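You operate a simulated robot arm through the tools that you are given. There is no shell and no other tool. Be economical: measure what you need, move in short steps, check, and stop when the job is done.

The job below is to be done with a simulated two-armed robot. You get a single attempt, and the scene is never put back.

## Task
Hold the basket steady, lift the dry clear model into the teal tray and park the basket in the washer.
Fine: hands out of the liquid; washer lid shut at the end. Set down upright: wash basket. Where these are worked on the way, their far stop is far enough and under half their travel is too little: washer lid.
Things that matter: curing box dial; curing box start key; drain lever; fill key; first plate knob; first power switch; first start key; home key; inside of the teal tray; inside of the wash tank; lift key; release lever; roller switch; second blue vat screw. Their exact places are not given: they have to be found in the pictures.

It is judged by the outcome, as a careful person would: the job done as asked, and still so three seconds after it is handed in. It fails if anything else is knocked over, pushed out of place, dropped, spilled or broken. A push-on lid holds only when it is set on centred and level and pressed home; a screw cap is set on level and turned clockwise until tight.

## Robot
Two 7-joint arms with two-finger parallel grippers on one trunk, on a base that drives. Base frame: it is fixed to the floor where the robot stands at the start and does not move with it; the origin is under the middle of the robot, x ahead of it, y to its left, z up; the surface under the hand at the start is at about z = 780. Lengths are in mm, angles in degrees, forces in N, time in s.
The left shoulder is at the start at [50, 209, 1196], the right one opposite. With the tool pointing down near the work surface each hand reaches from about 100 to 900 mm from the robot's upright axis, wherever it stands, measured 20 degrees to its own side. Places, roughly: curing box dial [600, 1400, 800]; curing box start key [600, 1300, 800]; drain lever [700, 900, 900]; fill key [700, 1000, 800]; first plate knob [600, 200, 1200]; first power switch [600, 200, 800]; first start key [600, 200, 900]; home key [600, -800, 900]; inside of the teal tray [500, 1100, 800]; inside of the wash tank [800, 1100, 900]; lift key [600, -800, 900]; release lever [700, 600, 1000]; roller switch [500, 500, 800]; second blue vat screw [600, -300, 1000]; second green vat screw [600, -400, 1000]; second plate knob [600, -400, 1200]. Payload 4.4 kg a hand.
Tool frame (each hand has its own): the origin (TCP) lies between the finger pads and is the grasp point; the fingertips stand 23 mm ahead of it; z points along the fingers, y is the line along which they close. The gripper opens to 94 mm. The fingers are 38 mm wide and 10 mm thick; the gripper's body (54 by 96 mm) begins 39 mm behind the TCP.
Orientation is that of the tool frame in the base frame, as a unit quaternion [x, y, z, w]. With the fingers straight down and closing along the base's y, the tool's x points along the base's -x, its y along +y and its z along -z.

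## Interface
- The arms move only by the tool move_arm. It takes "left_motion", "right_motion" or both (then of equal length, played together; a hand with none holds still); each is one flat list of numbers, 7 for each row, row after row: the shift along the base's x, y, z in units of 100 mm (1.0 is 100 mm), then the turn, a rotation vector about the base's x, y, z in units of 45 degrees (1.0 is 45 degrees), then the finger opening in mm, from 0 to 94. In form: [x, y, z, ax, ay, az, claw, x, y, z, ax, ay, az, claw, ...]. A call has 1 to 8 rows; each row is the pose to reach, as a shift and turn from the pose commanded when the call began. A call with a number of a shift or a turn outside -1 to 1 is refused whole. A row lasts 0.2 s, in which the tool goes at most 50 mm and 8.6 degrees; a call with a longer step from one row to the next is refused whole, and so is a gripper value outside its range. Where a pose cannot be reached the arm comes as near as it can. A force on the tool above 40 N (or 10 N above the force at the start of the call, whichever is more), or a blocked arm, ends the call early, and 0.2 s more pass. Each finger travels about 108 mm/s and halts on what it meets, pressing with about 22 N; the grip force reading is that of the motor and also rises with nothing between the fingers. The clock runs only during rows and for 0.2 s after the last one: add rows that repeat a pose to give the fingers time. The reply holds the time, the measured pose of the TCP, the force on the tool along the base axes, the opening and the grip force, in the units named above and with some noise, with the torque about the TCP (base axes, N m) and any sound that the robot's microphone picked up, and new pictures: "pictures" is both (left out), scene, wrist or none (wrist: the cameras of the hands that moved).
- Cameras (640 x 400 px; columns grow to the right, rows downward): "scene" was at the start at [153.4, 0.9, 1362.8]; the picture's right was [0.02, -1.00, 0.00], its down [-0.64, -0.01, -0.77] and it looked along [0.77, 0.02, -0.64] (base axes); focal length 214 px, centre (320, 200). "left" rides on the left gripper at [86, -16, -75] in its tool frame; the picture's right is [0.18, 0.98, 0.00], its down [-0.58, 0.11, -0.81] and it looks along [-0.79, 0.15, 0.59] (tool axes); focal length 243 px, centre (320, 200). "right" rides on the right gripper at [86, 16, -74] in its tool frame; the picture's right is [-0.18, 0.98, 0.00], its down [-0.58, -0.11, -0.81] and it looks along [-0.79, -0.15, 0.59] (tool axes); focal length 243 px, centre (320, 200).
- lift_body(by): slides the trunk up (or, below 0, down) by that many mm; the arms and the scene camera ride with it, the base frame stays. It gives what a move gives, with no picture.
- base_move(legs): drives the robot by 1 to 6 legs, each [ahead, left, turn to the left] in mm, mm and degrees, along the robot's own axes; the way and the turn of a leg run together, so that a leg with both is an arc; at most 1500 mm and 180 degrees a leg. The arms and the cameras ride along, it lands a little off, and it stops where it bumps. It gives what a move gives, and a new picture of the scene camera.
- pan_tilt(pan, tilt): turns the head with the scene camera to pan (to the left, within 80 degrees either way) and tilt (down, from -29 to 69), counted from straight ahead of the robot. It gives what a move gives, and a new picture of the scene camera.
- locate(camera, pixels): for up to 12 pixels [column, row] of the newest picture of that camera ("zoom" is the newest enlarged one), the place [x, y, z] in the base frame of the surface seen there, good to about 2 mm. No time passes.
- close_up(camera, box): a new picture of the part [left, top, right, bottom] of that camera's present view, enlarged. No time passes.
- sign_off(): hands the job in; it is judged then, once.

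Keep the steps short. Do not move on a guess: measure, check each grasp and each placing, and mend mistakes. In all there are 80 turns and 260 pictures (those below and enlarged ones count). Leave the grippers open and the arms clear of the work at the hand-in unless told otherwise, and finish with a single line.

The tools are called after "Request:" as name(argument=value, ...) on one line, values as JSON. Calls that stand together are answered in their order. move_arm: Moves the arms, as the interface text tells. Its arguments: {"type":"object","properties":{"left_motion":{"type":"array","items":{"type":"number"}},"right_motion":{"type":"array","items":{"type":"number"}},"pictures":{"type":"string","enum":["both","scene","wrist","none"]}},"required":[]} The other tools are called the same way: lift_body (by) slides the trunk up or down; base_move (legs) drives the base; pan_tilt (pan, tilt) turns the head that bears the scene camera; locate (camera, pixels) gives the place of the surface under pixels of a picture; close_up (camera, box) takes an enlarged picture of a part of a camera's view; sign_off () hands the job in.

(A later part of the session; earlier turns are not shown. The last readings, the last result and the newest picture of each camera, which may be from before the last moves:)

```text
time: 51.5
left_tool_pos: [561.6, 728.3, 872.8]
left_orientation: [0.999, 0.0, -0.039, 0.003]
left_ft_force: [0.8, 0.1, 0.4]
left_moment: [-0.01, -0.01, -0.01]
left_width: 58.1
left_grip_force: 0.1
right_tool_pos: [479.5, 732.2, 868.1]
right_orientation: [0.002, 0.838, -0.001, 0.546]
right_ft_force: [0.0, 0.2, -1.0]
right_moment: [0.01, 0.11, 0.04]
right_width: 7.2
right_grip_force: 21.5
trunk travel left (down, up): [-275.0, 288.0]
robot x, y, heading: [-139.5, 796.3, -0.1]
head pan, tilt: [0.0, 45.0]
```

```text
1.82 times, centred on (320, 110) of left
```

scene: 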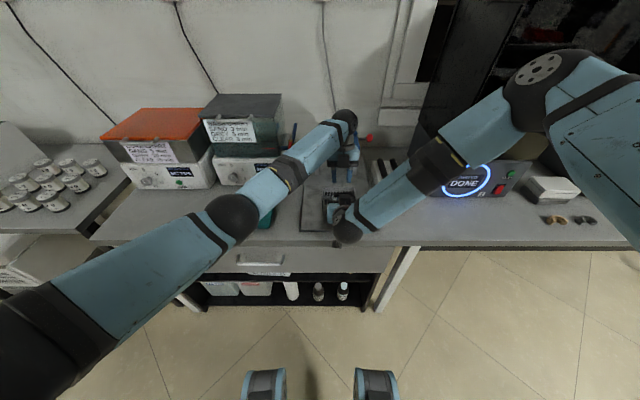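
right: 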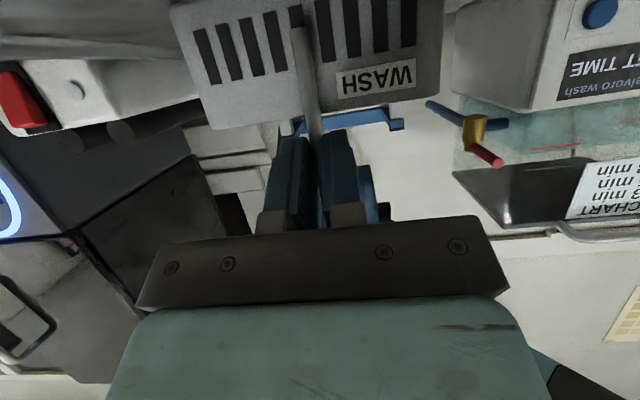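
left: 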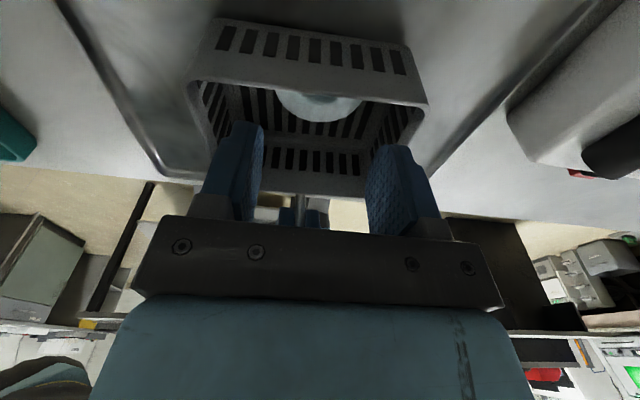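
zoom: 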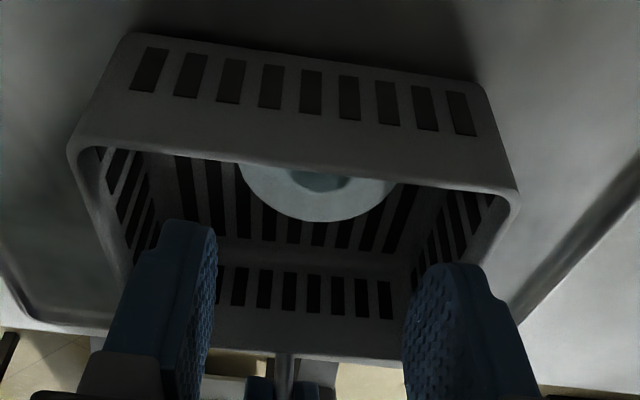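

Nearly centred: +1.5 mm y, descend 57 mm.

Request:
move_arm(left_motion=[0, 0.015, -0.15, 0, 0, 0, 58, 0, 0.015, -0.3, 0, 0, 0, 58, 0, 0.015, -0.45, 0, 0, 0, 58, 0, 0.015, -0.57, 0, 0, 0, 58], pictures="none")

```text
time: 52.5
left_tool_pos: [560.8, 730.0, 814.3]
left_orientation: [0.999, -0.001, -0.038, 0.003]
left_ft_force: [-2.0, 0.1, 4.6]
left_moment: [0.14, -0.07, -0.04]
left_width: 57.7
left_grip_force: 0.1
right_tool_pos: [479.4, 732.3, 867.1]
right_orientation: [0.002, 0.838, -0.001, 0.545]
right_ft_force: [2.2, 0.6, -3.8]
right_moment: [0.06, 0.36, -0.04]
right_width: 7.4
right_grip_force: 22.1
trunk travel left (down, up): [-275.0, 288.0]
robot x, y, heading: [-135.5, 797.6, 0.1]
head pan, tilt: [0.0, 45.0]
```

Light floor contact; raise 1.5 mm, close fully, hold.

Request:
move_arm(left_motion=[0, 0, 0.015, 0, 0, 0, 50, 0, 0, 0.015, 0, 0, 0, 30, 0, 0, 0.015, 0, 0, 0, 10, 0, 0, 0.015, 0, 0, 0, 10], pictures="none")

Request:
close_up(camera="scene", box=[320, 170, 380, 230])

```text
time: 53.5
left_tool_pos: [560.2, 728.9, 815.8]
left_orientation: [0.999, -0.001, -0.04, 0.003]
left_ft_force: [0.3, 0.4, -0.9]
left_moment: [-0.01, 0.01, 0.0]
left_width: 52.9
left_grip_force: 22.3
right_tool_pos: [480.2, 732.2, 867.9]
right_orientation: [0.002, 0.838, -0.001, 0.545]
right_ft_force: [0.6, -0.2, -0.9]
right_moment: [0.02, 0.05, 0.03]
right_width: 7.3
right_grip_force: 22.7
trunk travel left (down, up): [-275.0, 288.0]
robot x, y, heading: [-140.7, 798.9, 0.2]
head pan, tilt: [0.0, 45.0]
```

```text
6.67 times, centred on (350, 200) of scene
```

zoom: 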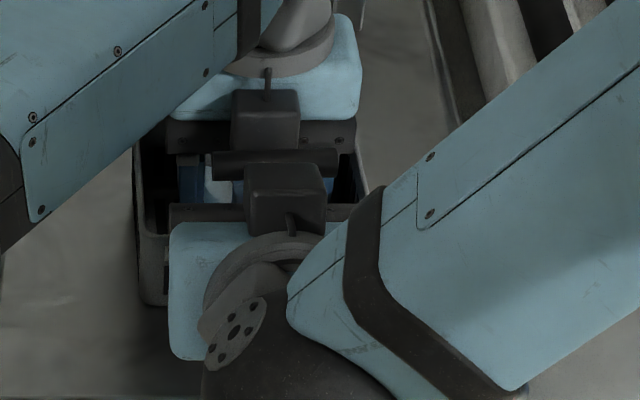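

Grip 52.9 mm. Lift slowly in small steps.

Request:
move_arm(left_motion=[0, 0, 0.03, 0, 0, 0, 10, 0, 0, 0.07, 0, 0, 0, 10, 0, 0, 0.12, 0, 0, 0, 10, 0, 0, 0.18, 0, 0, 0, 10, 0, 0, 0.25, 0, 0, 0, 10], pictures="none")

```text
time: 54.7
left_tool_pos: [562.7, 729.9, 842.6]
left_orientation: [0.999, -0.001, -0.041, 0.003]
left_ft_force: [0.1, -0.5, -0.4]
left_moment: [0.0, 0.0, -0.02]
left_width: 52.8
left_grip_force: 22.3
right_tool_pos: [479.7, 731.8, 868.4]
right_orientation: [0.001, 0.838, 0.0, 0.546]
right_ft_force: [0.0, -0.2, -0.4]
right_moment: [0.0, 0.11, -0.03]
right_width: 7.4
right_grip_force: 22.8
trunk travel left (down, up): [-275.0, 288.0]
robot x, y, heading: [-141.8, 802.0, 0.2]
head pan, tilt: [0.0, 45.0]
```

Still held at 52.8 mm. Keep lifting.

Request:
move_arm(left_motion=[0, 0, 0.1, 0, 0, 0, 10, 0, 0, 0.25, 0, 0, 0, 10, 0, 0, 0.4, 0, 0, 0, 10, 0, 0, 0.6, 0, 0, 0, 10, 0, 0, 0.8, 0, 0, 0, 10, 0, 0, 1, 0, 0, 0, 10], pictures="wrist")

Request:
close_up(camera="left", box=[180, 0, 460, 220])

```text
time: 56.1
left_tool_pos: [561.0, 731.1, 942.2]
left_orientation: [0.999, -0.001, -0.04, 0.003]
left_ft_force: [-0.3, -0.5, 0.5]
left_moment: [0.0, 0.04, 0.0]
left_width: 52.9
left_grip_force: 21.4
right_tool_pos: [478.7, 732.2, 867.9]
right_orientation: [0.001, 0.838, 0.0, 0.546]
right_ft_force: [0.2, -0.3, 0.0]
right_moment: [-0.02, 0.07, -0.01]
right_width: 7.2
right_grip_force: 21.6
trunk travel left (down, up): [-275.0, 288.0]
robot x, y, heading: [-141.3, 801.6, 0.4]
head pan, tilt: [0.0, 45.0]
```

left: 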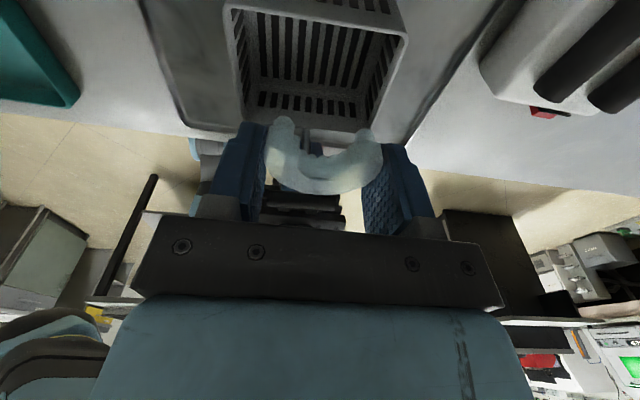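

```text
1.82 times, centred on (320, 110) of left
```

zoom: 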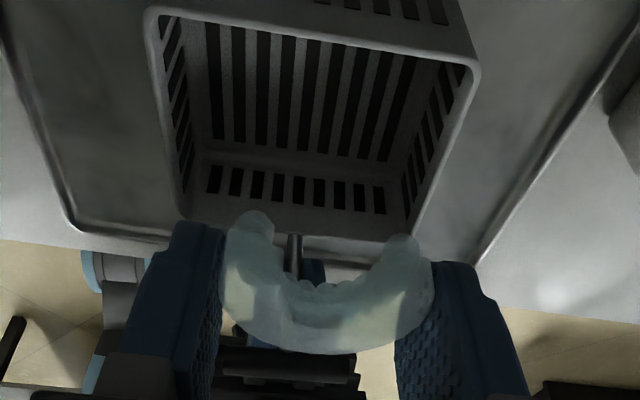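

Model is held well. Carry it towards the teal tray: back 60 mm in x, then +y.

Request:
move_arm(left_motion=[-0.1, 0.2, 0.1, 0, 0, 0, 10, -0.25, 0.45, 0.2, 0, 0, 0, 10, -0.45, 0.7, 0.2, 0, 0, 0, 10, -0.6, 1, 0.2, 0, 0, 0, 10], pictures="none")

Request:
move_arm(left_motion=[0, 0.3, 0, 0, 0, 0, 10, 0, 0.65, 0, 0, 0, 0, 10, 0, 1, 0, 0, 0, 0, 10], pictures="none")

Request:
move_arm(left_motion=[0, 0.3, 0, 0, 0, 0, 10, 0, 0.65, 0, 0, 0, 0, 10, 0, 1, 0, 0, 0, 0, 10], pictures="both")

Request:
locate(camera="left", pixels=[[200, 60], [300, 60], [400, 60], [300, 100], [300, 20]])

```text
time: 57.1
left_tool_pos: [501.4, 829.1, 961.9]
left_orientation: [0.999, -0.002, -0.04, 0.002]
left_ft_force: [0.3, 0.7, 0.8]
left_moment: [-0.03, -0.03, 0.01]
left_width: 52.9
left_grip_force: 22.0
right_tool_pos: [479.5, 733.1, 867.3]
right_orientation: [0.002, 0.838, -0.001, 0.546]
right_ft_force: [-0.3, 0.8, -0.5]
right_moment: [0.11, 0.06, 0.03]
right_width: 7.1
right_grip_force: 21.6
trunk travel left (down, up): [-275.0, 288.0]
robot x, y, heading: [-141.6, 800.6, -0.0]
head pan, tilt: [0.0, 45.0]
```

```text
time: 57.9
left_tool_pos: [500.9, 929.5, 964.7]
left_orientation: [0.999, -0.001, -0.04, 0.003]
left_ft_force: [-0.5, 0.1, -0.6]
left_moment: [-0.03, 0.0, -0.01]
left_width: 53.2
left_grip_force: 22.1
right_tool_pos: [480.1, 732.2, 867.7]
right_orientation: [0.002, 0.839, -0.001, 0.545]
right_ft_force: [0.6, 0.0, 0.2]
right_moment: [0.1, 0.08, 0.01]
right_width: 7.1
right_grip_force: 21.8
trunk travel left (down, up): [-275.0, 288.0]
robot x, y, heading: [-139.3, 802.4, -0.0]
head pan, tilt: [0.0, 45.0]
```

```text
time: 58.7
left_tool_pos: [501.1, 1032.2, 960.1]
left_orientation: [0.999, -0.001, -0.04, 0.004]
left_ft_force: [0.3, 0.0, -0.8]
left_moment: [0.01, -0.03, -0.05]
left_width: 52.8
left_grip_force: 21.9
right_tool_pos: [480.3, 732.6, 867.6]
right_orientation: [0.002, 0.838, -0.002, 0.545]
right_ft_force: [-0.7, -0.2, -0.2]
right_moment: [0.1, 0.04, 0.01]
right_width: 7.4
right_grip_force: 22.1
trunk travel left (down, up): [-275.0, 288.0]
robot x, y, heading: [-136.3, 802.0, -0.1]
head pan, tilt: [0.0, 45.0]
```

scene: 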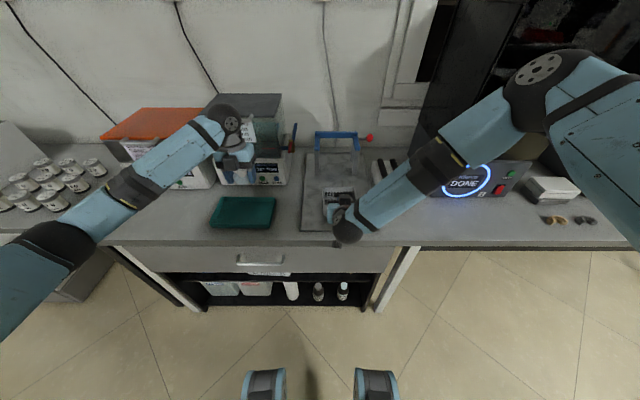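
left: 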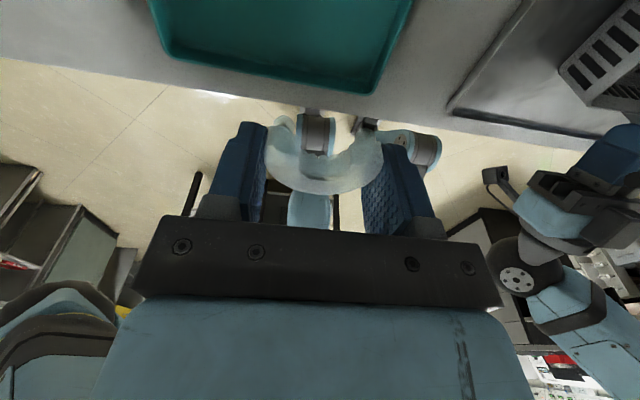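

```text
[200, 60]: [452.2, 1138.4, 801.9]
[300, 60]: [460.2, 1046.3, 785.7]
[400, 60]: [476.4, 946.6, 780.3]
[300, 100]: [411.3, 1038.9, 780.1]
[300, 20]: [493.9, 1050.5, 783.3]
```

Request:
locate(camera="scene", pixels=[[211, 223], [270, 227], [277, 199], [222, 199], [244, 212], [240, 222], [245, 202], [262, 212], [225, 212]])

Request:
close_up(camera="scene", box=[200, 130, 300, 235])

```text
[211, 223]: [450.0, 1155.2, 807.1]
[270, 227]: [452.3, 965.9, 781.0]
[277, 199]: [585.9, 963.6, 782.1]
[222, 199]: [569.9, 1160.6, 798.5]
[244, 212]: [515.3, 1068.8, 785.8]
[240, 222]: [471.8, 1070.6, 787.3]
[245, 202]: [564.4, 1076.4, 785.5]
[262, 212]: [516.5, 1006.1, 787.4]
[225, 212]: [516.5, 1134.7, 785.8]
```

```text
3.81 times, centred on (250, 182) of scene
```

zoom: 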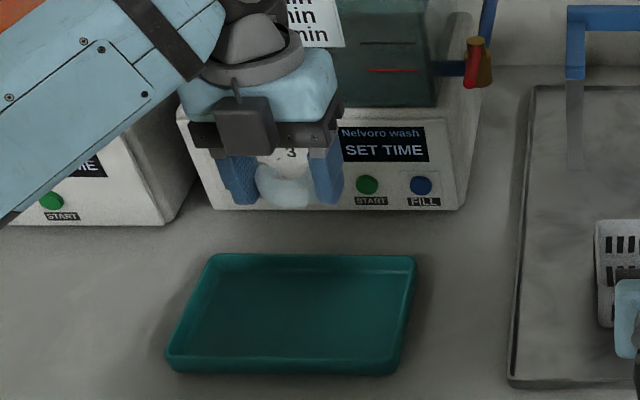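

Tray interior x 460–565, y 975–1150, floor 786. Move over its centre and lower.

Request:
move_arm(left_motion=[0.05, 0.33, 0, 0, 0, 0, 10, 0.05, 0.33, -0.35, 0, 0, 0, 10, 0.05, 0.33, -0.7, 0, 0, 0, 10, 0.05, 0.33, -1, 0, 0, 0, 10], pictures="none")

Request:
move_arm(left_motion=[0, 0, -0.15, 0, 0, 0, 10, 0, 0, -0.3, 0, 0, 0, 10, 0, 0, -0.38, 0, 0, 0, 10, 0, 0, -0.42, 0, 0, 0, 10], pictures="wrist")

Request:
close_up(camera="scene", box=[200, 150, 300, 245])

```text
time: 59.7
left_tool_pos: [507.1, 1063.7, 862.3]
left_orientation: [0.999, 0.0, -0.04, 0.003]
left_ft_force: [0.9, 0.4, -0.7]
left_moment: [0.04, 0.0, 0.02]
left_width: 53.1
left_grip_force: 22.0
right_tool_pos: [479.2, 733.4, 868.0]
right_orientation: [0.002, 0.838, -0.001, 0.546]
right_ft_force: [-0.3, 0.8, -0.3]
right_moment: [-0.04, 0.09, 0.01]
right_width: 7.4
right_grip_force: 22.5
trunk travel left (down, up): [-275.0, 288.0]
robot x, y, heading: [-139.7, 799.6, -0.2]
head pan, tilt: [0.0, 45.0]
```

```text
time: 60.7
left_tool_pos: [507.8, 1064.7, 821.4]
left_orientation: [0.999, 0.0, -0.04, 0.002]
left_ft_force: [-0.5, -0.6, 0.2]
left_moment: [-0.01, 0.0, -0.02]
left_width: 52.9
left_grip_force: 22.0
right_tool_pos: [480.4, 732.3, 867.7]
right_orientation: [0.002, 0.838, -0.001, 0.546]
right_ft_force: [0.1, 0.3, 0.1]
right_moment: [0.01, 0.05, 0.0]
right_width: 7.0
right_grip_force: 22.1
trunk travel left (down, up): [-275.0, 288.0]
robot x, y, heading: [-137.8, 799.3, -0.0]
head pan, tilt: [0.0, 45.0]
```

left: 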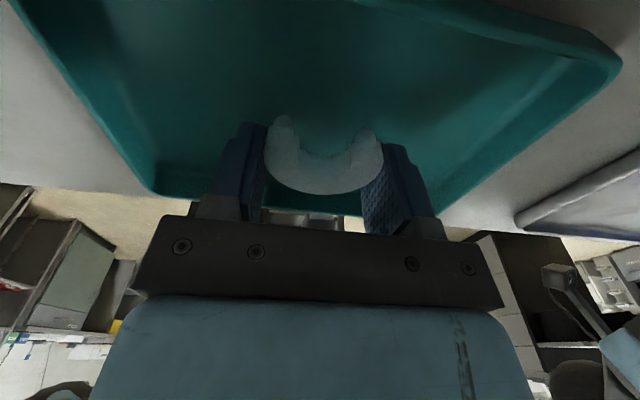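

```text
4.21 times, centred on (250, 198) of scene
```

zoom: 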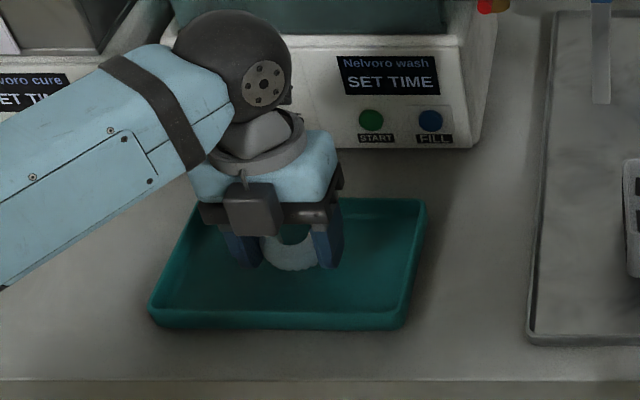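

Lower by small steps until contact.

Request:
move_arm(left_motion=[0, 0, -0.03, 0, 0, 0, 10, 0, 0, -0.05, 0, 0, 0, 10, 0, 0, -0.07, 0, 0, 0, 10], pictures="none")

```text
time: 61.5
left_tool_pos: [506.7, 1064.4, 814.0]
left_orientation: [0.999, -0.001, -0.04, 0.002]
left_ft_force: [0.0, -0.4, -0.6]
left_moment: [-0.01, 0.0, 0.0]
left_width: 53.2
left_grip_force: 22.5
right_tool_pos: [479.4, 733.2, 867.3]
right_orientation: [0.002, 0.838, -0.001, 0.546]
right_ft_force: [-0.2, 0.9, -0.4]
right_moment: [-0.01, 0.04, 0.02]
right_width: 7.0
right_grip_force: 22.4
trunk travel left (down, up): [-275.0, 288.0]
robot x, y, heading: [-137.8, 800.4, 0.1]
head pan, tilt: [0.0, 45.0]
```

Request:
move_arm(left_motion=[0, 0, -0.02, 0, 0, 0, 10, 0, 0, -0.03, 0, 0, 0, 10], pictures="none")

```text
time: 62.1
left_tool_pos: [505.9, 1063.8, 810.0]
left_orientation: [0.999, -0.001, -0.04, 0.003]
left_ft_force: [-0.5, -0.5, 0.1]
left_moment: [0.03, -0.01, -0.02]
left_width: 52.9
left_grip_force: 22.3
right_tool_pos: [478.9, 732.2, 866.4]
right_orientation: [0.001, 0.838, 0.0, 0.546]
right_ft_force: [1.0, 0.7, -1.2]
right_moment: [0.03, 0.05, 0.0]
right_width: 7.2
right_grip_force: 22.3
trunk travel left (down, up): [-275.0, 288.0]
robot x, y, heading: [-141.7, 799.8, -0.1]
head pan, tilt: [0.0, 45.0]
```

Request:
move_arm(left_motion=[0, 0, -0.01, 0, 0, 0, 10, 0, 0, -0.02, 0, 0, 0, 10], pictures="none")

Request:
close_up(camera="left", box=[220, 80, 430, 230])

```text
time: 62.7
left_tool_pos: [507.5, 1063.6, 808.5]
left_orientation: [0.999, 0.0, -0.039, 0.003]
left_ft_force: [-0.4, 1.1, 2.6]
left_moment: [0.05, 0.02, 0.0]
left_width: 53.0
left_grip_force: 21.7
right_tool_pos: [480.2, 732.2, 868.1]
right_orientation: [0.002, 0.838, -0.001, 0.546]
right_ft_force: [0.6, 0.3, -0.8]
right_moment: [0.01, 0.08, 0.0]
right_width: 7.1
right_grip_force: 22.2
trunk travel left (down, up): [-275.0, 288.0]
robot x, y, heading: [-140.5, 801.4, 0.1]
head pan, tilt: [0.0, 45.0]
```

```text
2.67 times, centred on (325, 155) of left
```

zoom: 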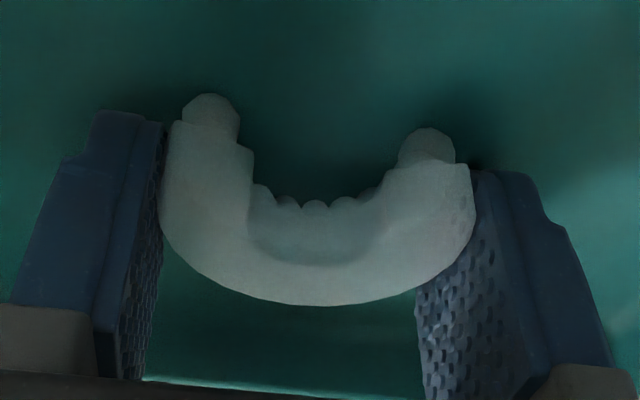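

Contact felt (2.6 N). Open slightly and then rise.

Request:
move_arm(left_motion=[0, 0, 0, 0, 0, 0, 56, 0, 0, 0, 0, 0, 0, 62, 0, 0, 0, 0, 0, 0, 72, 0, 0, 0.3, 0, 0, 0, 80, 0, 0, 0.6, 0, 0, 0, 80, 0, 0, 1, 0, 0, 0, 80], pictures="wrist")

Request:
close_up(camera="scene", box=[200, 150, 300, 245])

```text
time: 64.1
left_tool_pos: [505.5, 1064.2, 907.7]
left_orientation: [0.999, -0.001, -0.041, 0.003]
left_ft_force: [-0.2, -0.3, 0.5]
left_moment: [0.02, 0.01, 0.01]
left_width: 79.9
left_grip_force: 0.1
right_tool_pos: [479.6, 731.1, 868.1]
right_orientation: [0.001, 0.838, 0.0, 0.546]
right_ft_force: [-3.5, 0.3, 1.8]
right_moment: [-0.02, 0.05, 0.02]
right_width: 7.4
right_grip_force: 21.9
trunk travel left (down, up): [-275.0, 288.0]
robot x, y, heading: [-142.9, 797.7, 0.2]
head pan, tilt: [0.0, 45.0]
```

left: 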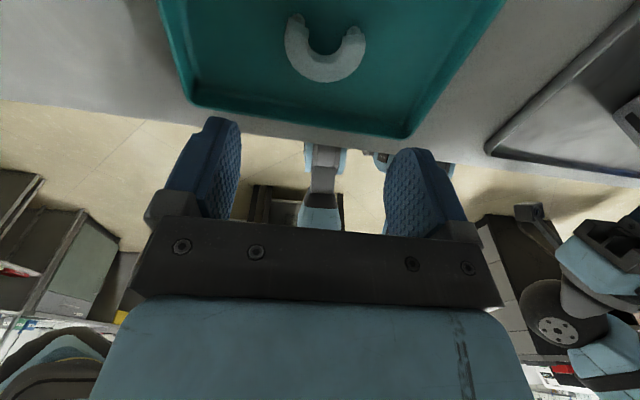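

```text
4.21 times, centred on (250, 198) of scene
```

zoom: 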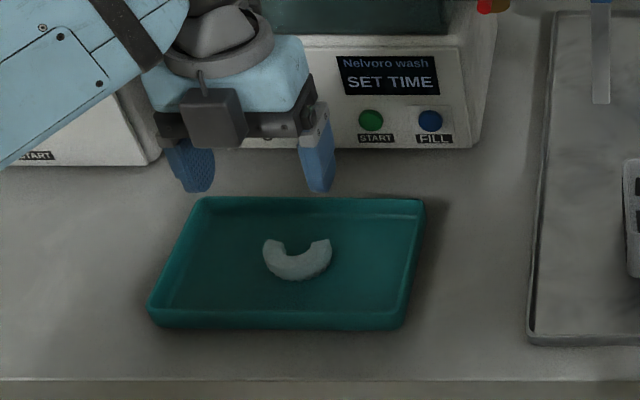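

The model lies in the teal tray. Now test the basket's weight: lift 10 mm with the right hand and read.

Request:
move_arm(right_motion=[0, 0, 0.05, 0, 0, 0, 0, 0, 0, 0.12, 0, 0, 0, 0, 0, 0, 0.12, 0, 0, 0, 0], pictures="wrist")

Request:
close_up(camera="scene", box=[290, 150, 390, 250])

Request:
close_up(camera="scene", box=[195, 80, 305, 195])

```text
time: 64.9
left_tool_pos: [505.9, 1065.2, 908.0]
left_orientation: [0.999, 0.0, -0.041, 0.002]
left_ft_force: [-0.3, 0.1, -0.3]
left_moment: [-0.02, 0.0, 0.01]
left_width: 80.2
left_grip_force: 0.0
right_tool_pos: [479.4, 732.6, 879.1]
right_orientation: [0.002, 0.838, -0.001, 0.546]
right_ft_force: [-0.4, -0.6, -1.1]
right_moment: [-0.01, 0.11, 0.02]
right_width: 7.3
right_grip_force: 21.7
trunk travel left (down, up): [-275.0, 288.0]
robot x, y, heading: [-137.5, 805.0, 0.5]
head pan, tilt: [0.0, 45.0]
```

right: 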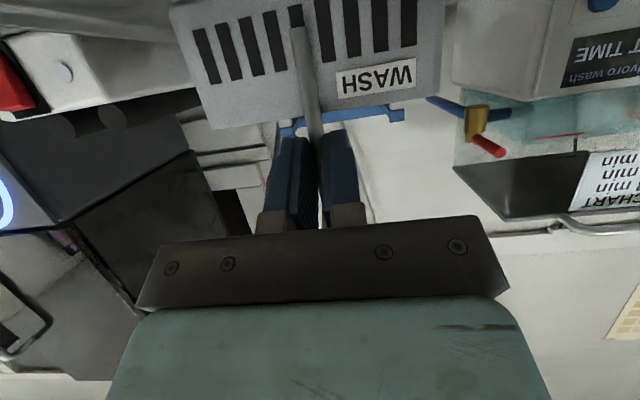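

```text
4.00 times, centred on (340, 200) of scene
```

zoom: 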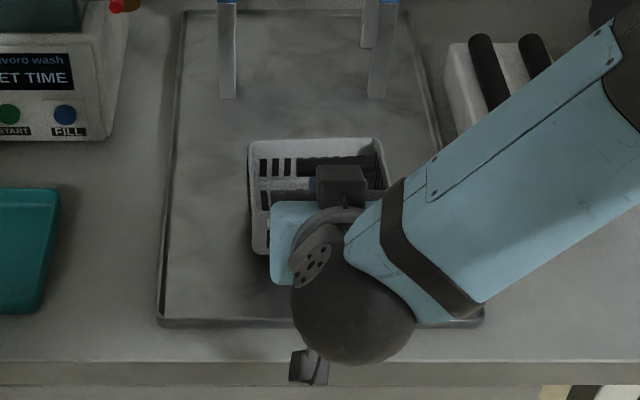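

```text
3.48 times, centred on (250, 138) of scene
```

zoom: 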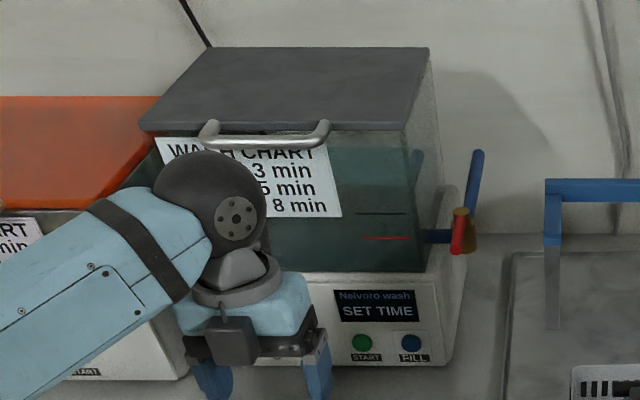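

Basket is light (~0.12 kg) and hangs level. Put it back down, release the post, and withdraw the right hand while measuring the lid and handle.

Request:
move_arm(right_motion=[0, 0, -0.06, 0, 0, 0, 0, 0, 0, -0.125, 0, 0, 0, 0, 0, 0, -0.125, 0, 0, 0, 12, 0, 0, -0.125, 0, 0, 0, 66, 0, 0, -0.125, 0, 0, 0, 66, -0.35, 0, 0.03, 0, 0, 0, 66, -0.7, 0, 0.18, 0, 0, 0, 66], pictures="scene")

Request:
close_up(camera="scene", box=[195, 80, 305, 195])

Request:
locate(camera="zoom", pixels=[[208, 50], [425, 50], [145, 122], [400, 128], [208, 128], [265, 144], [322, 128], [300, 143], [240, 143], [405, 260], [370, 130], [300, 90]])

```text
time: 66.5
left_tool_pos: [505.8, 1065.3, 907.3]
left_orientation: [0.999, 0.0, -0.04, 0.003]
left_ft_force: [-0.3, 0.1, 0.3]
left_moment: [-0.02, 0.01, 0.02]
left_width: 80.2
left_grip_force: 0.1
right_tool_pos: [411.6, 734.2, 897.0]
right_orientation: [0.002, 0.838, -0.002, 0.545]
right_ft_force: [-0.1, -0.9, -0.7]
right_moment: [0.02, -0.02, 0.01]
right_width: 66.1
right_grip_force: 0.0
trunk travel left (down, up): [-275.0, 288.0]
robot x, y, heading: [-140.1, 801.6, -0.0]
head pan, tilt: [0.0, 45.0]
```

scene: 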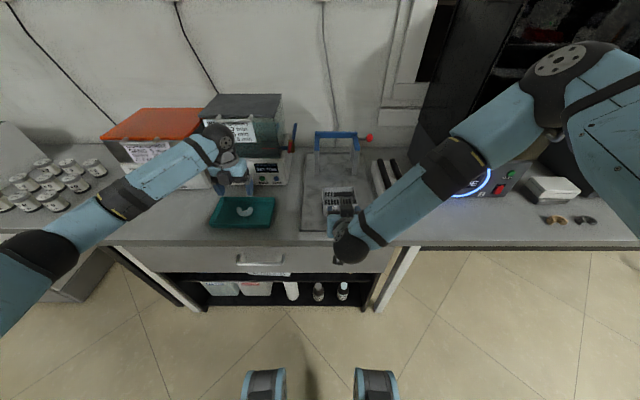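

```text
3.48 times, centred on (250, 138) of scene
```

zoom: 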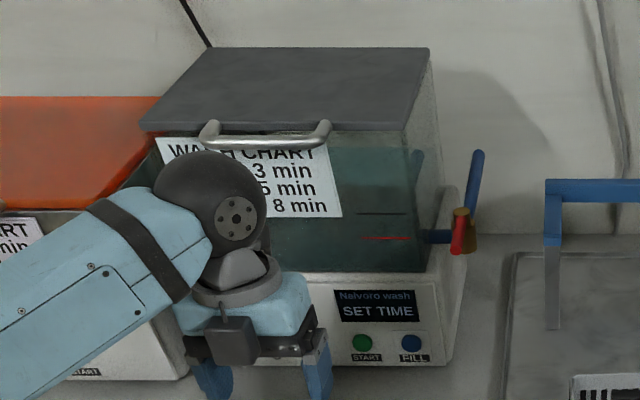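

```text
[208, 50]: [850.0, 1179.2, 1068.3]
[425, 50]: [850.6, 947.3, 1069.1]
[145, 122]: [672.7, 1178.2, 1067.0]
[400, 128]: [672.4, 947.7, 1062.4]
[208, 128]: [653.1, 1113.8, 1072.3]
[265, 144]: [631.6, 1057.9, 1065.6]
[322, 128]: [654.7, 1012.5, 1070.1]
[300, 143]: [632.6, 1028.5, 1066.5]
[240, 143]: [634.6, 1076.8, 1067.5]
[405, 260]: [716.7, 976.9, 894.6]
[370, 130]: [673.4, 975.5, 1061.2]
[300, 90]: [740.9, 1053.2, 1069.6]
```

Lid spans x 670–853, handle bar at (≈637, y 1012–1114, z 1065). I'll straighten and pull the left hand up/back, rotating it a quarter turn to close along x, and draw the right hand back.

Request:
move_arm(left_motion=[-0.35, 0, 0.3, 0, -0.111, 0, 80, -0.7, 0, 0.6, 0, -0.111, 0, 80, -1, 0, 1, 0, -0.111, 0, 80], right_motion=[-0.3, 0, 0.3, 0, 0, 0, 66, -0.5, 0, 0.65, 0, 0, 0, 66, -0.6, 0, 1, 0, 0, 0, 66], pictures="none")

Request:
move_arm(left_motion=[0, 0, 0.2, 0, 0, 0.17, 70, 0, 0, 0.4, 0, 0, 0.34, 60, 0, 0, 0.6, 0, 0, 0.5, 50, 0, 0, 0.8, 0, 0, 0.67, 40, 0, 0, 1, 0, 0, 0.84, 40, 0, 0, 1, 0, 0, 1, 40], pictures="none")

Request:
move_arm(left_motion=[0, 0, 0, 0, 0, 0.17, 40, 0, 0, 0, 0, 0, 0.34, 40, 0, 0, 0, 0, 0, 0.5, 40, 0, 0, 0, 0, 0, 0.67, 40, 0, 0, 0, 0, 0, 0.84, 40, 0, 0, 0, 0, 0, 1, 40], pictures="none")

Request:
base_move(legs=[[0, 150, 0], [130, 0, 0]])

```text
time: 67.3
left_tool_pos: [402.9, 1062.6, 1006.4]
left_orientation: [1.0, 0.001, 0.005, 0.002]
left_ft_force: [-0.1, -0.6, -0.4]
left_moment: [0.0, -0.01, -0.02]
left_width: 79.7
left_grip_force: 0.0
right_tool_pos: [345.2, 733.1, 999.1]
right_orientation: [0.002, 0.837, -0.002, 0.547]
right_ft_force: [-0.8, -0.6, -0.1]
right_moment: [0.02, 0.09, -0.03]
right_width: 66.1
right_grip_force: 0.0
trunk travel left (down, up): [-275.0, 288.0]
robot x, y, heading: [-136.3, 797.5, 0.1]
head pan, tilt: [0.0, 45.0]
```

```text
time: 68.7
left_tool_pos: [405.0, 1063.8, 1107.4]
left_orientation: [0.923, 0.384, 0.004, 0.001]
left_ft_force: [-0.2, -0.1, 0.1]
left_moment: [-0.02, 0.01, 0.0]
left_width: 40.0
left_grip_force: 0.0
right_tool_pos: [347.4, 732.1, 996.5]
right_orientation: [0.003, 0.838, -0.002, 0.546]
right_ft_force: [-0.3, 0.6, -0.4]
right_moment: [-0.01, -0.01, 0.0]
right_width: 65.8
right_grip_force: 0.1
trunk travel left (down, up): [-275.0, 288.0]
robot x, y, heading: [-140.9, 803.9, -0.1]
head pan, tilt: [0.0, 45.0]
```

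```text
time: 70.1
left_tool_pos: [406.2, 1064.8, 1109.0]
left_orientation: [0.707, 0.708, 0.005, -0.001]
left_ft_force: [0.1, -0.3, 0.7]
left_moment: [0.0, 0.01, 0.01]
left_width: 39.9
left_grip_force: 0.0
right_tool_pos: [347.1, 733.7, 997.2]
right_orientation: [0.001, 0.838, 0.0, 0.546]
right_ft_force: [-0.7, 0.1, 0.0]
right_moment: [-0.01, -0.04, 0.03]
right_width: 66.0
right_grip_force: 0.0
trunk travel left (down, up): [-275.0, 288.0]
robot x, y, heading: [-135.8, 800.3, 0.2]
head pan, tilt: [0.0, 45.0]
```

```text
time: 73.0
left_tool_pos: [533.5, 1214.1, 1108.1]
left_orientation: [0.707, 0.707, 0.004, -0.001]
left_ft_force: [-0.4, -0.9, -0.8]
left_moment: [-0.03, 0.01, -0.01]
left_width: 40.1
left_grip_force: 0.2
right_tool_pos: [474.2, 884.4, 996.6]
right_orientation: [0.002, 0.838, -0.001, 0.545]
right_ft_force: [0.3, -0.3, -0.3]
right_moment: [0.05, -0.05, -0.01]
right_width: 65.7
right_grip_force: 0.0
trunk travel left (down, up): [-275.0, 288.0]
robot x, y, heading: [-8.9, 953.1, 0.2]
head pan, tilt: [0.0, 45.0]
```

scene: 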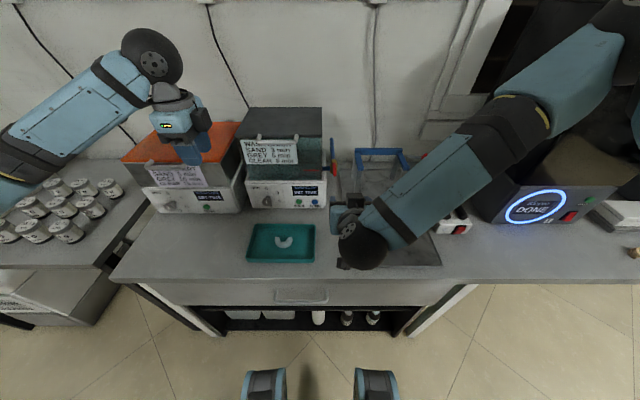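

Measure the handle again from this nearer view.

Request:
close_up(camera="scene", box=[235, 95, 335, 215])

Request:
locate(camera="scene", pixels=[[258, 137], [264, 138], [278, 139], [292, 138], [297, 137], [279, 141], [244, 135], [318, 137], [246, 110], [320, 108], [278, 134]])

Request:
move_arm(left_motion=[0, -0.2, 0.25, 0, 0, 0, 40, 0.1, -0.6, 0.25, 0, 0, 0, 40, 0.2, -1, 0.25, 0, 0, 0, 40], pictures="wrist")

```text
3.33 times, centred on (285, 155) of scene
```

zoom: 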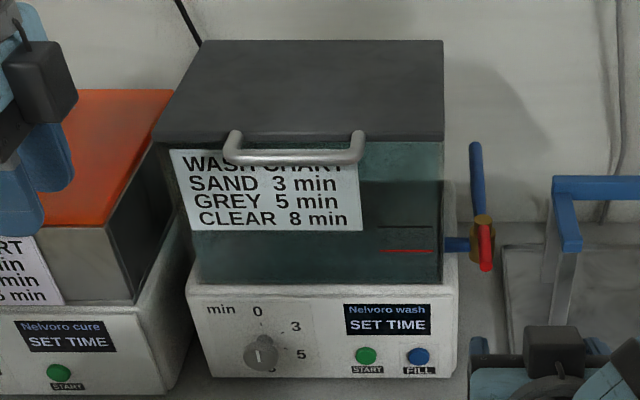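

```text
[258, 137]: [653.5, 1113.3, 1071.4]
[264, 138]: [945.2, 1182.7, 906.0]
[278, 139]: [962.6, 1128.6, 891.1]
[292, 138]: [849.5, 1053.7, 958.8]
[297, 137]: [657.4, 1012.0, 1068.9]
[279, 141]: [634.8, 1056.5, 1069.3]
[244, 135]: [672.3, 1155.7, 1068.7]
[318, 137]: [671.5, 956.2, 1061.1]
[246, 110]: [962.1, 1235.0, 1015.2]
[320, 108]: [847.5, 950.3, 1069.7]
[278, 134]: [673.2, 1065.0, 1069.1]
```

```text
time: 73.8
left_tool_pos: [551.1, 1115.6, 1134.1]
left_orientation: [0.708, 0.707, 0.004, -0.001]
left_ft_force: [-0.1, -0.1, 0.0]
left_moment: [-0.01, -0.01, 0.0]
left_width: 40.2
left_grip_force: 0.0
right_tool_pos: [474.6, 883.8, 997.8]
right_orientation: [0.002, 0.839, 0.0, 0.545]
right_ft_force: [0.5, 0.2, -0.6]
right_moment: [0.0, 0.01, -0.03]
right_width: 66.1
right_grip_force: 0.0
trunk travel left (down, up): [-275.0, 288.0]
robot x, y, heading: [-14.3, 949.6, 0.1]
head pan, tilt: [0.0, 45.0]
```

left: 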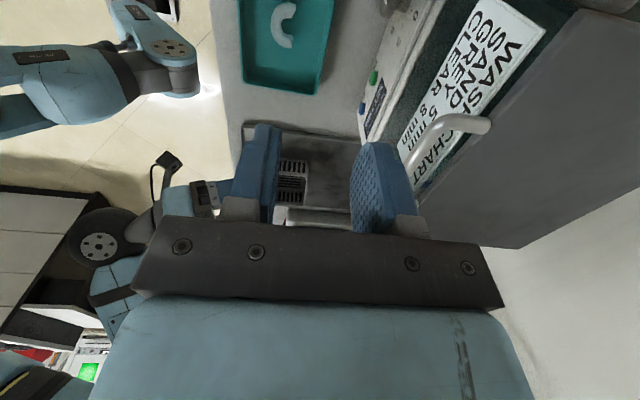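

Request:
locate(camera="left", pixels=[[415, 150], [422, 138], [432, 128], [408, 162], [445, 121], [480, 125], [470, 124]])

Request:
move_arm(left_motion=[0.4, -0.2, 0, 0, 0, 0, 40, 0.7, -0.4, 0, 0, 0, 0, 40, 0.86, -0.52, 0, 0, 0, 0, 40], pictures="both")

```text
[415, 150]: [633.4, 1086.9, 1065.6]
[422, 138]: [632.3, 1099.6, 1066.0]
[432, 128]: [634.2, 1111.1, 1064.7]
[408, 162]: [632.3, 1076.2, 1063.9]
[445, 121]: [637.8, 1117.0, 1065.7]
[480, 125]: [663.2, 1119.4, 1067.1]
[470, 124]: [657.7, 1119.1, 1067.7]
```

```text
time: 74.6
left_tool_pos: [637.5, 1063.7, 1132.4]
left_orientation: [0.707, 0.707, 0.005, -0.002]
left_ft_force: [-0.9, 0.1, 0.0]
left_moment: [0.03, 0.03, 0.0]
left_width: 39.9
left_grip_force: 0.0
right_tool_pos: [474.2, 883.5, 997.6]
right_orientation: [0.002, 0.838, 0.0, 0.546]
right_ft_force: [0.1, 0.1, 0.0]
right_moment: [0.0, -0.03, -0.03]
right_width: 66.1
right_grip_force: 0.1
trunk travel left (down, up): [-275.0, 288.0]
robot x, y, heading: [-8.2, 950.9, 0.1]
head pan, tilt: [0.0, 45.0]
```

scene: 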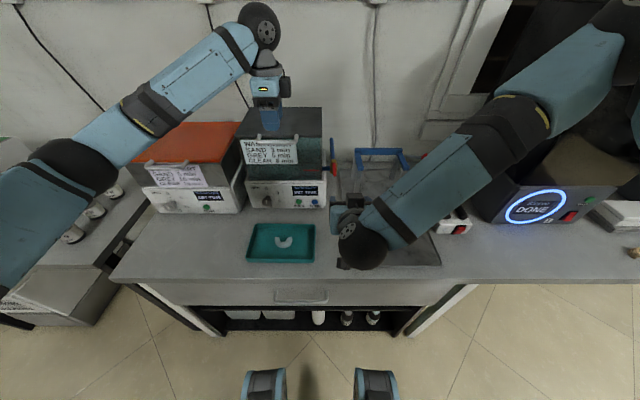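
left: 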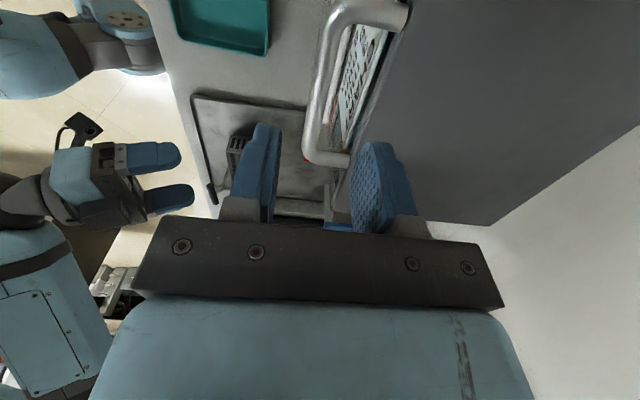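

Bar lies within ~1 mm of the hand's centre line. Lower 58 mm with opening 30.

Request:
move_arm(left_motion=[0.01, 0, -0.1, 0, 0, 0, 30, 0.01, 0, -0.3, 0, 0, 0, 30, 0.01, 0, -0.5, 0, 0, 0, 30, 0.01, 0, -0.58, 0, 0, 0, 30], pictures="wrist")

Request:
close_up(camera="scene", box=[235, 75, 335, 175])

```text
time: 75.6
left_tool_pos: [639.3, 1061.1, 1074.5]
left_orientation: [0.707, 0.707, 0.004, -0.001]
left_ft_force: [-0.2, -0.2, 0.2]
left_moment: [0.01, 0.01, 0.03]
left_width: 29.8
left_grip_force: 0.0
right_tool_pos: [474.4, 885.0, 997.3]
right_orientation: [0.002, 0.838, -0.001, 0.546]
right_ft_force: [-0.4, 0.8, 0.6]
right_moment: [0.0, 0.02, -0.04]
right_width: 66.0
right_grip_force: 0.0
trunk travel left (down, up): [-275.0, 288.0]
robot x, y, heading: [-12.4, 952.4, 0.2]
head pan, tilt: [0.0, 45.0]
```

left: 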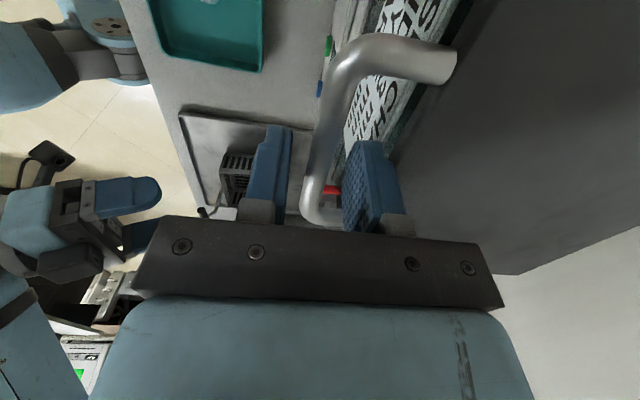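

```text
4.00 times, centred on (285, 125) of scene
```

zoom: 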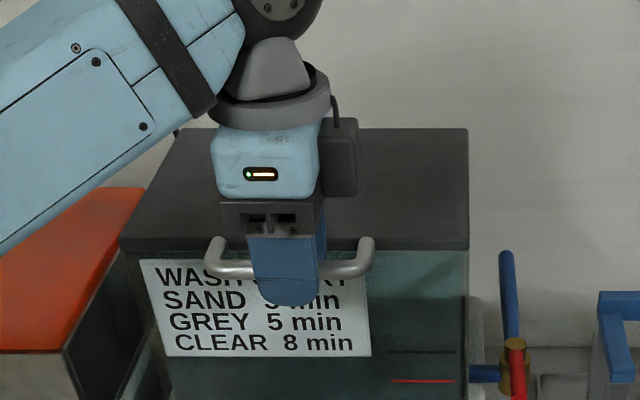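

Fingers straddle the handle bar. Close on it.

Request:
move_arm(left_motion=[0, 0, 0, 0, 0, 0, 20, 0, 0, 0, 0, 0, 0, 8, 0, 0, 0, 0, 0, 0, 4, 0, 0, 0, 0, 0, 0, 4], pictures="none")

```text
time: 76.6
left_tool_pos: [637.4, 1060.7, 1073.9]
left_orientation: [0.707, 0.707, 0.004, 0.0]
left_ft_force: [-6.0, 0.3, -3.0]
left_moment: [0.21, 0.14, 0.14]
left_width: 11.7
left_grip_force: 45.2
right_tool_pos: [474.0, 884.0, 997.2]
right_orientation: [0.001, 0.838, 0.0, 0.546]
right_ft_force: [0.3, -0.6, -0.3]
right_moment: [0.0, 0.01, 0.03]
right_width: 66.2
right_grip_force: 0.2
trunk travel left (down, up): [-275.0, 288.0]
robot x, y, heading: [-13.8, 947.1, 0.0]
head pan, tilt: [0.0, 45.0]
```

Gripped (11.7 mm). Lift along the hinge arc (radius ≈ 212 about x 850), first 25°.

Request:
move_arm(left_motion=[0.003, 0, 0.11, 0, 0, 0, 4, 0.012, 0, 0.22, 0, 0, 0, 4, 0.046, 0, 0.44, 0, 0, 0, 4, 0.104, 0, 0.655, 0, 0, 0, 4, 0.2, 0, 0.896, 0, 0, 0, 4], pictures="both")

```text
time: 77.8
left_tool_pos: [657.9, 1062.5, 1168.3]
left_orientation: [0.708, 0.706, 0.005, 0.0]
left_ft_force: [-2.2, -17.4, 0.8]
left_moment: [-0.08, -0.06, 0.5]
left_width: 11.5
left_grip_force: 44.8
right_tool_pos: [472.6, 881.9, 997.2]
right_orientation: [0.002, 0.838, 0.0, 0.546]
right_ft_force: [-0.1, 0.3, 0.0]
right_moment: [-0.05, -0.02, 0.0]
right_width: 65.9
right_grip_force: 0.0
trunk travel left (down, up): [-275.0, 288.0]
robot x, y, heading: [-14.3, 949.6, 0.1]
head pan, tilt: [0.0, 45.0]
```

scene: 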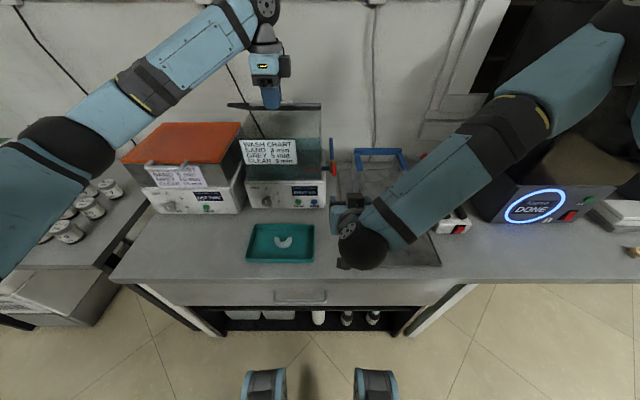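
left: 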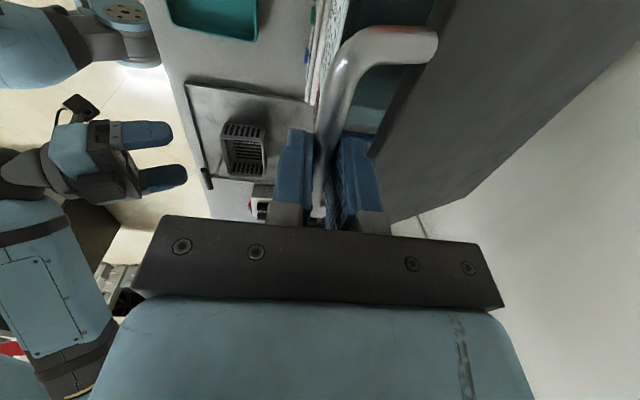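

Lid moves. A sideways load of 17 N: shift y −3 mm and continue to 50°.

Request:
move_arm(left_motion=[0, -0.03, 0, 0, 0, 0, 4, 0.085, -0.03, 0.164, 0, 0, 0, 4, 0.206, -0.03, 0.35, 0, 0, 0, 4, 0.37, -0.03, 0.55, 0, 0, 0, 4, 0.56, -0.03, 0.728, 0, 0, 0, 4], pictures="none")

```text
time: 79.0
left_tool_pos: [714.8, 1060.5, 1241.4]
left_orientation: [0.707, 0.708, 0.006, 0.001]
left_ft_force: [-10.1, 5.4, 10.8]
left_moment: [0.64, 0.21, -0.15]
left_width: 11.5
left_grip_force: 44.9
right_tool_pos: [471.7, 885.4, 998.3]
right_orientation: [0.0, 0.837, 0.0, 0.547]
right_ft_force: [-0.9, 0.5, -0.4]
right_moment: [0.01, -0.01, -0.02]
right_width: 66.1
right_grip_force: 0.0
trunk travel left (down, up): [-275.0, 288.0]
robot x, y, heading: [-15.1, 951.8, 0.5]
head pan, tilt: [0.0, 45.0]
```

Forces small (path ~1–2 mm inside the arc). Continue to 75° slightly outward.

Request:
move_arm(left_motion=[0, 0, 0.03, 0, 0, 0, 4, 0.2, 0, 0.18, 0, 0, 0, 4, 0.4, 0, 0.3, 0, 0, 0, 4, 0.6, 0, 0.39, 0, 0, 0, 4, 0.8, 0, 0.45, 0, 0, 0, 4], pictures="scene")

```text
time: 80.2
left_tool_pos: [791.9, 1061.3, 1283.8]
left_orientation: [0.707, 0.707, 0.005, 0.0]
left_ft_force: [-2.9, 4.3, 6.2]
left_moment: [0.11, 0.14, 0.31]
left_width: 11.7
left_grip_force: 45.0
right_tool_pos: [473.4, 883.6, 999.1]
right_orientation: [0.0, 0.838, 0.0, 0.546]
right_ft_force: [-0.1, 0.0, 0.9]
right_moment: [0.03, 0.02, -0.04]
right_width: 66.1
right_grip_force: 0.2
trunk travel left (down, up): [-275.0, 288.0]
robot x, y, heading: [-9.9, 952.7, 0.1]
head pan, tilt: [0.0, 45.0]
```

scene: 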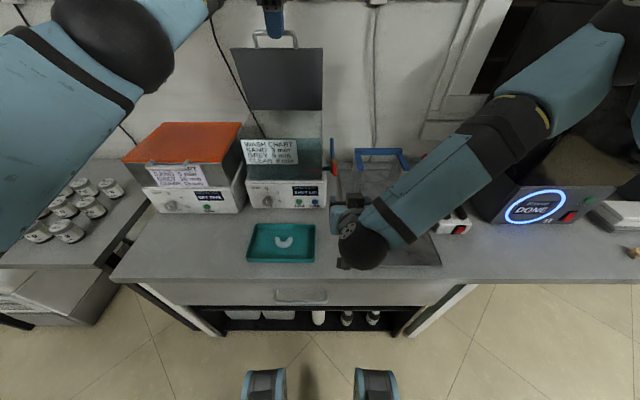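

Lid near 75°. Continue over vertical toward its stop.

Request:
move_arm(left_motion=[0.2, 0, 0.05, 0, 0, 0, 4, 0.4, 0, 0.08, 0, 0, 0, 4, 0.6, 0, 0.085, 0, 0, 0, 4, 0.78, 0, 0.07, 0, 0, 0, 4, 0.95, 0, 0.045, 0, 0, 0, 4], pictures="scene")

```text
time: 81.4
left_tool_pos: [800.2, 1067.9, 1283.0]
left_orientation: [0.709, 0.705, 0.008, 0.0]
left_ft_force: [-4.3, -27.6, 20.5]
left_moment: [-0.33, 0.08, 0.75]
left_width: 11.4
left_grip_force: 45.0
left hand out of reach, approached as far as the arm can: row 1, 2, 3, 4, 5
right_tool_pos: [471.1, 880.0, 999.2]
right_orientation: [0.003, 0.838, 0.001, 0.546]
right_ft_force: [-0.1, -0.1, -0.4]
right_moment: [-0.01, -0.02, -0.01]
right_width: 65.9
right_grip_force: 0.1
trunk travel left (down, up): [-275.0, 288.0]
robot x, y, heading: [-11.7, 950.7, 0.1]
head pan, tilt: [0.0, 45.0]
```

scene: 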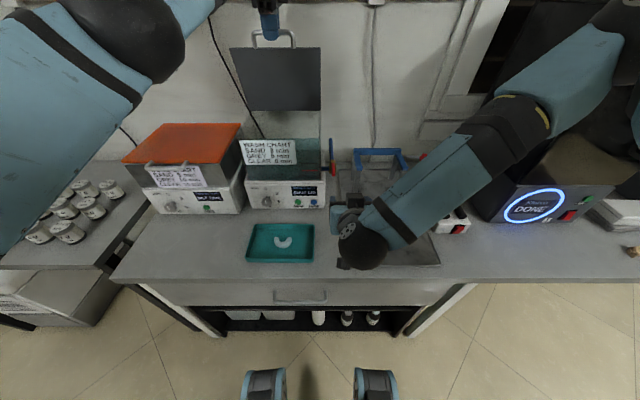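

Out of reach. I'll pitch the hand 35° (fingers forward; the bar turns in the grip) to bring the wrist nearer, correcting y by −6 mm.

Request:
move_arm(left_motion=[0, -0.06, 0, 0, -0.16, 0, 4, 0, -0.06, 0, 0, -0.32, 0, 4, 0, -0.06, 0, 0, -0.48, 0, 4, 0, -0.06, 0, 0, -0.64, 0, 4, 0, -0.06, 0, 0, -0.78, 0, 4], pictures="none")

```text
time: 82.6
left_tool_pos: [798.7, 1069.3, 1278.0]
left_orientation: [0.672, 0.674, 0.22, 0.214]
left_ft_force: [-5.3, -2.4, 16.0]
left_moment: [0.35, 0.04, 0.08]
left_width: 11.7
left_grip_force: 45.0
right_tool_pos: [471.5, 884.0, 999.2]
right_orientation: [0.002, 0.837, -0.001, 0.547]
right_ft_force: [0.5, -0.2, -0.6]
right_moment: [0.02, 0.01, -0.05]
right_width: 66.2
right_grip_force: 0.0
trunk travel left (down, up): [-275.0, 288.0]
robot x, y, heading: [-10.7, 951.1, -0.1]
head pan, tilt: [0.0, 45.0]
```

Good. Now push on over vertical.

Request:
move_arm(left_motion=[0.15, 0, 0.04, 0, 0, 0, 4, 0.32, 0, 0.06, 0, 0, 0, 4, 0.5, 0, 0.06, 0, 0, 0, 4, 0.68, 0, 0.05, 0, 0, 0, 4, 0.85, 0, 0.02, 0, 0, 0, 4, 0.98, 0, -0.01, 0, 0, 0, 4], pictures="scene")

```text
time: 83.0
left_tool_pos: [811.6, 1067.7, 1279.6]
left_orientation: [0.673, 0.675, 0.216, 0.21]
left_ft_force: [-24.5, 0.9, -1.2]
left_moment: [0.51, 0.16, 0.6]
left_width: 11.5
left_grip_force: 45.2
right_tool_pos: [471.2, 886.4, 999.1]
right_orientation: [0.002, 0.837, -0.001, 0.548]
right_ft_force: [-0.5, 0.3, -0.4]
right_moment: [0.03, 0.01, -0.01]
right_width: 66.0
right_grip_force: 0.0
trunk travel left (down, up): [-275.0, 288.0]
robot x, y, heading: [-13.3, 954.2, 0.5]
head pan, tilt: [0.0, 45.0]
stopped in row 2 (left hand): the force on the tool passed its limit at 56 N (the readings are from after the stop); the commanded pose is now the measured one
```

scene: 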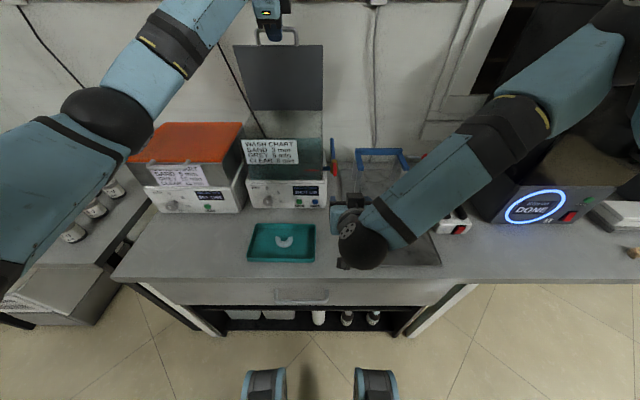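

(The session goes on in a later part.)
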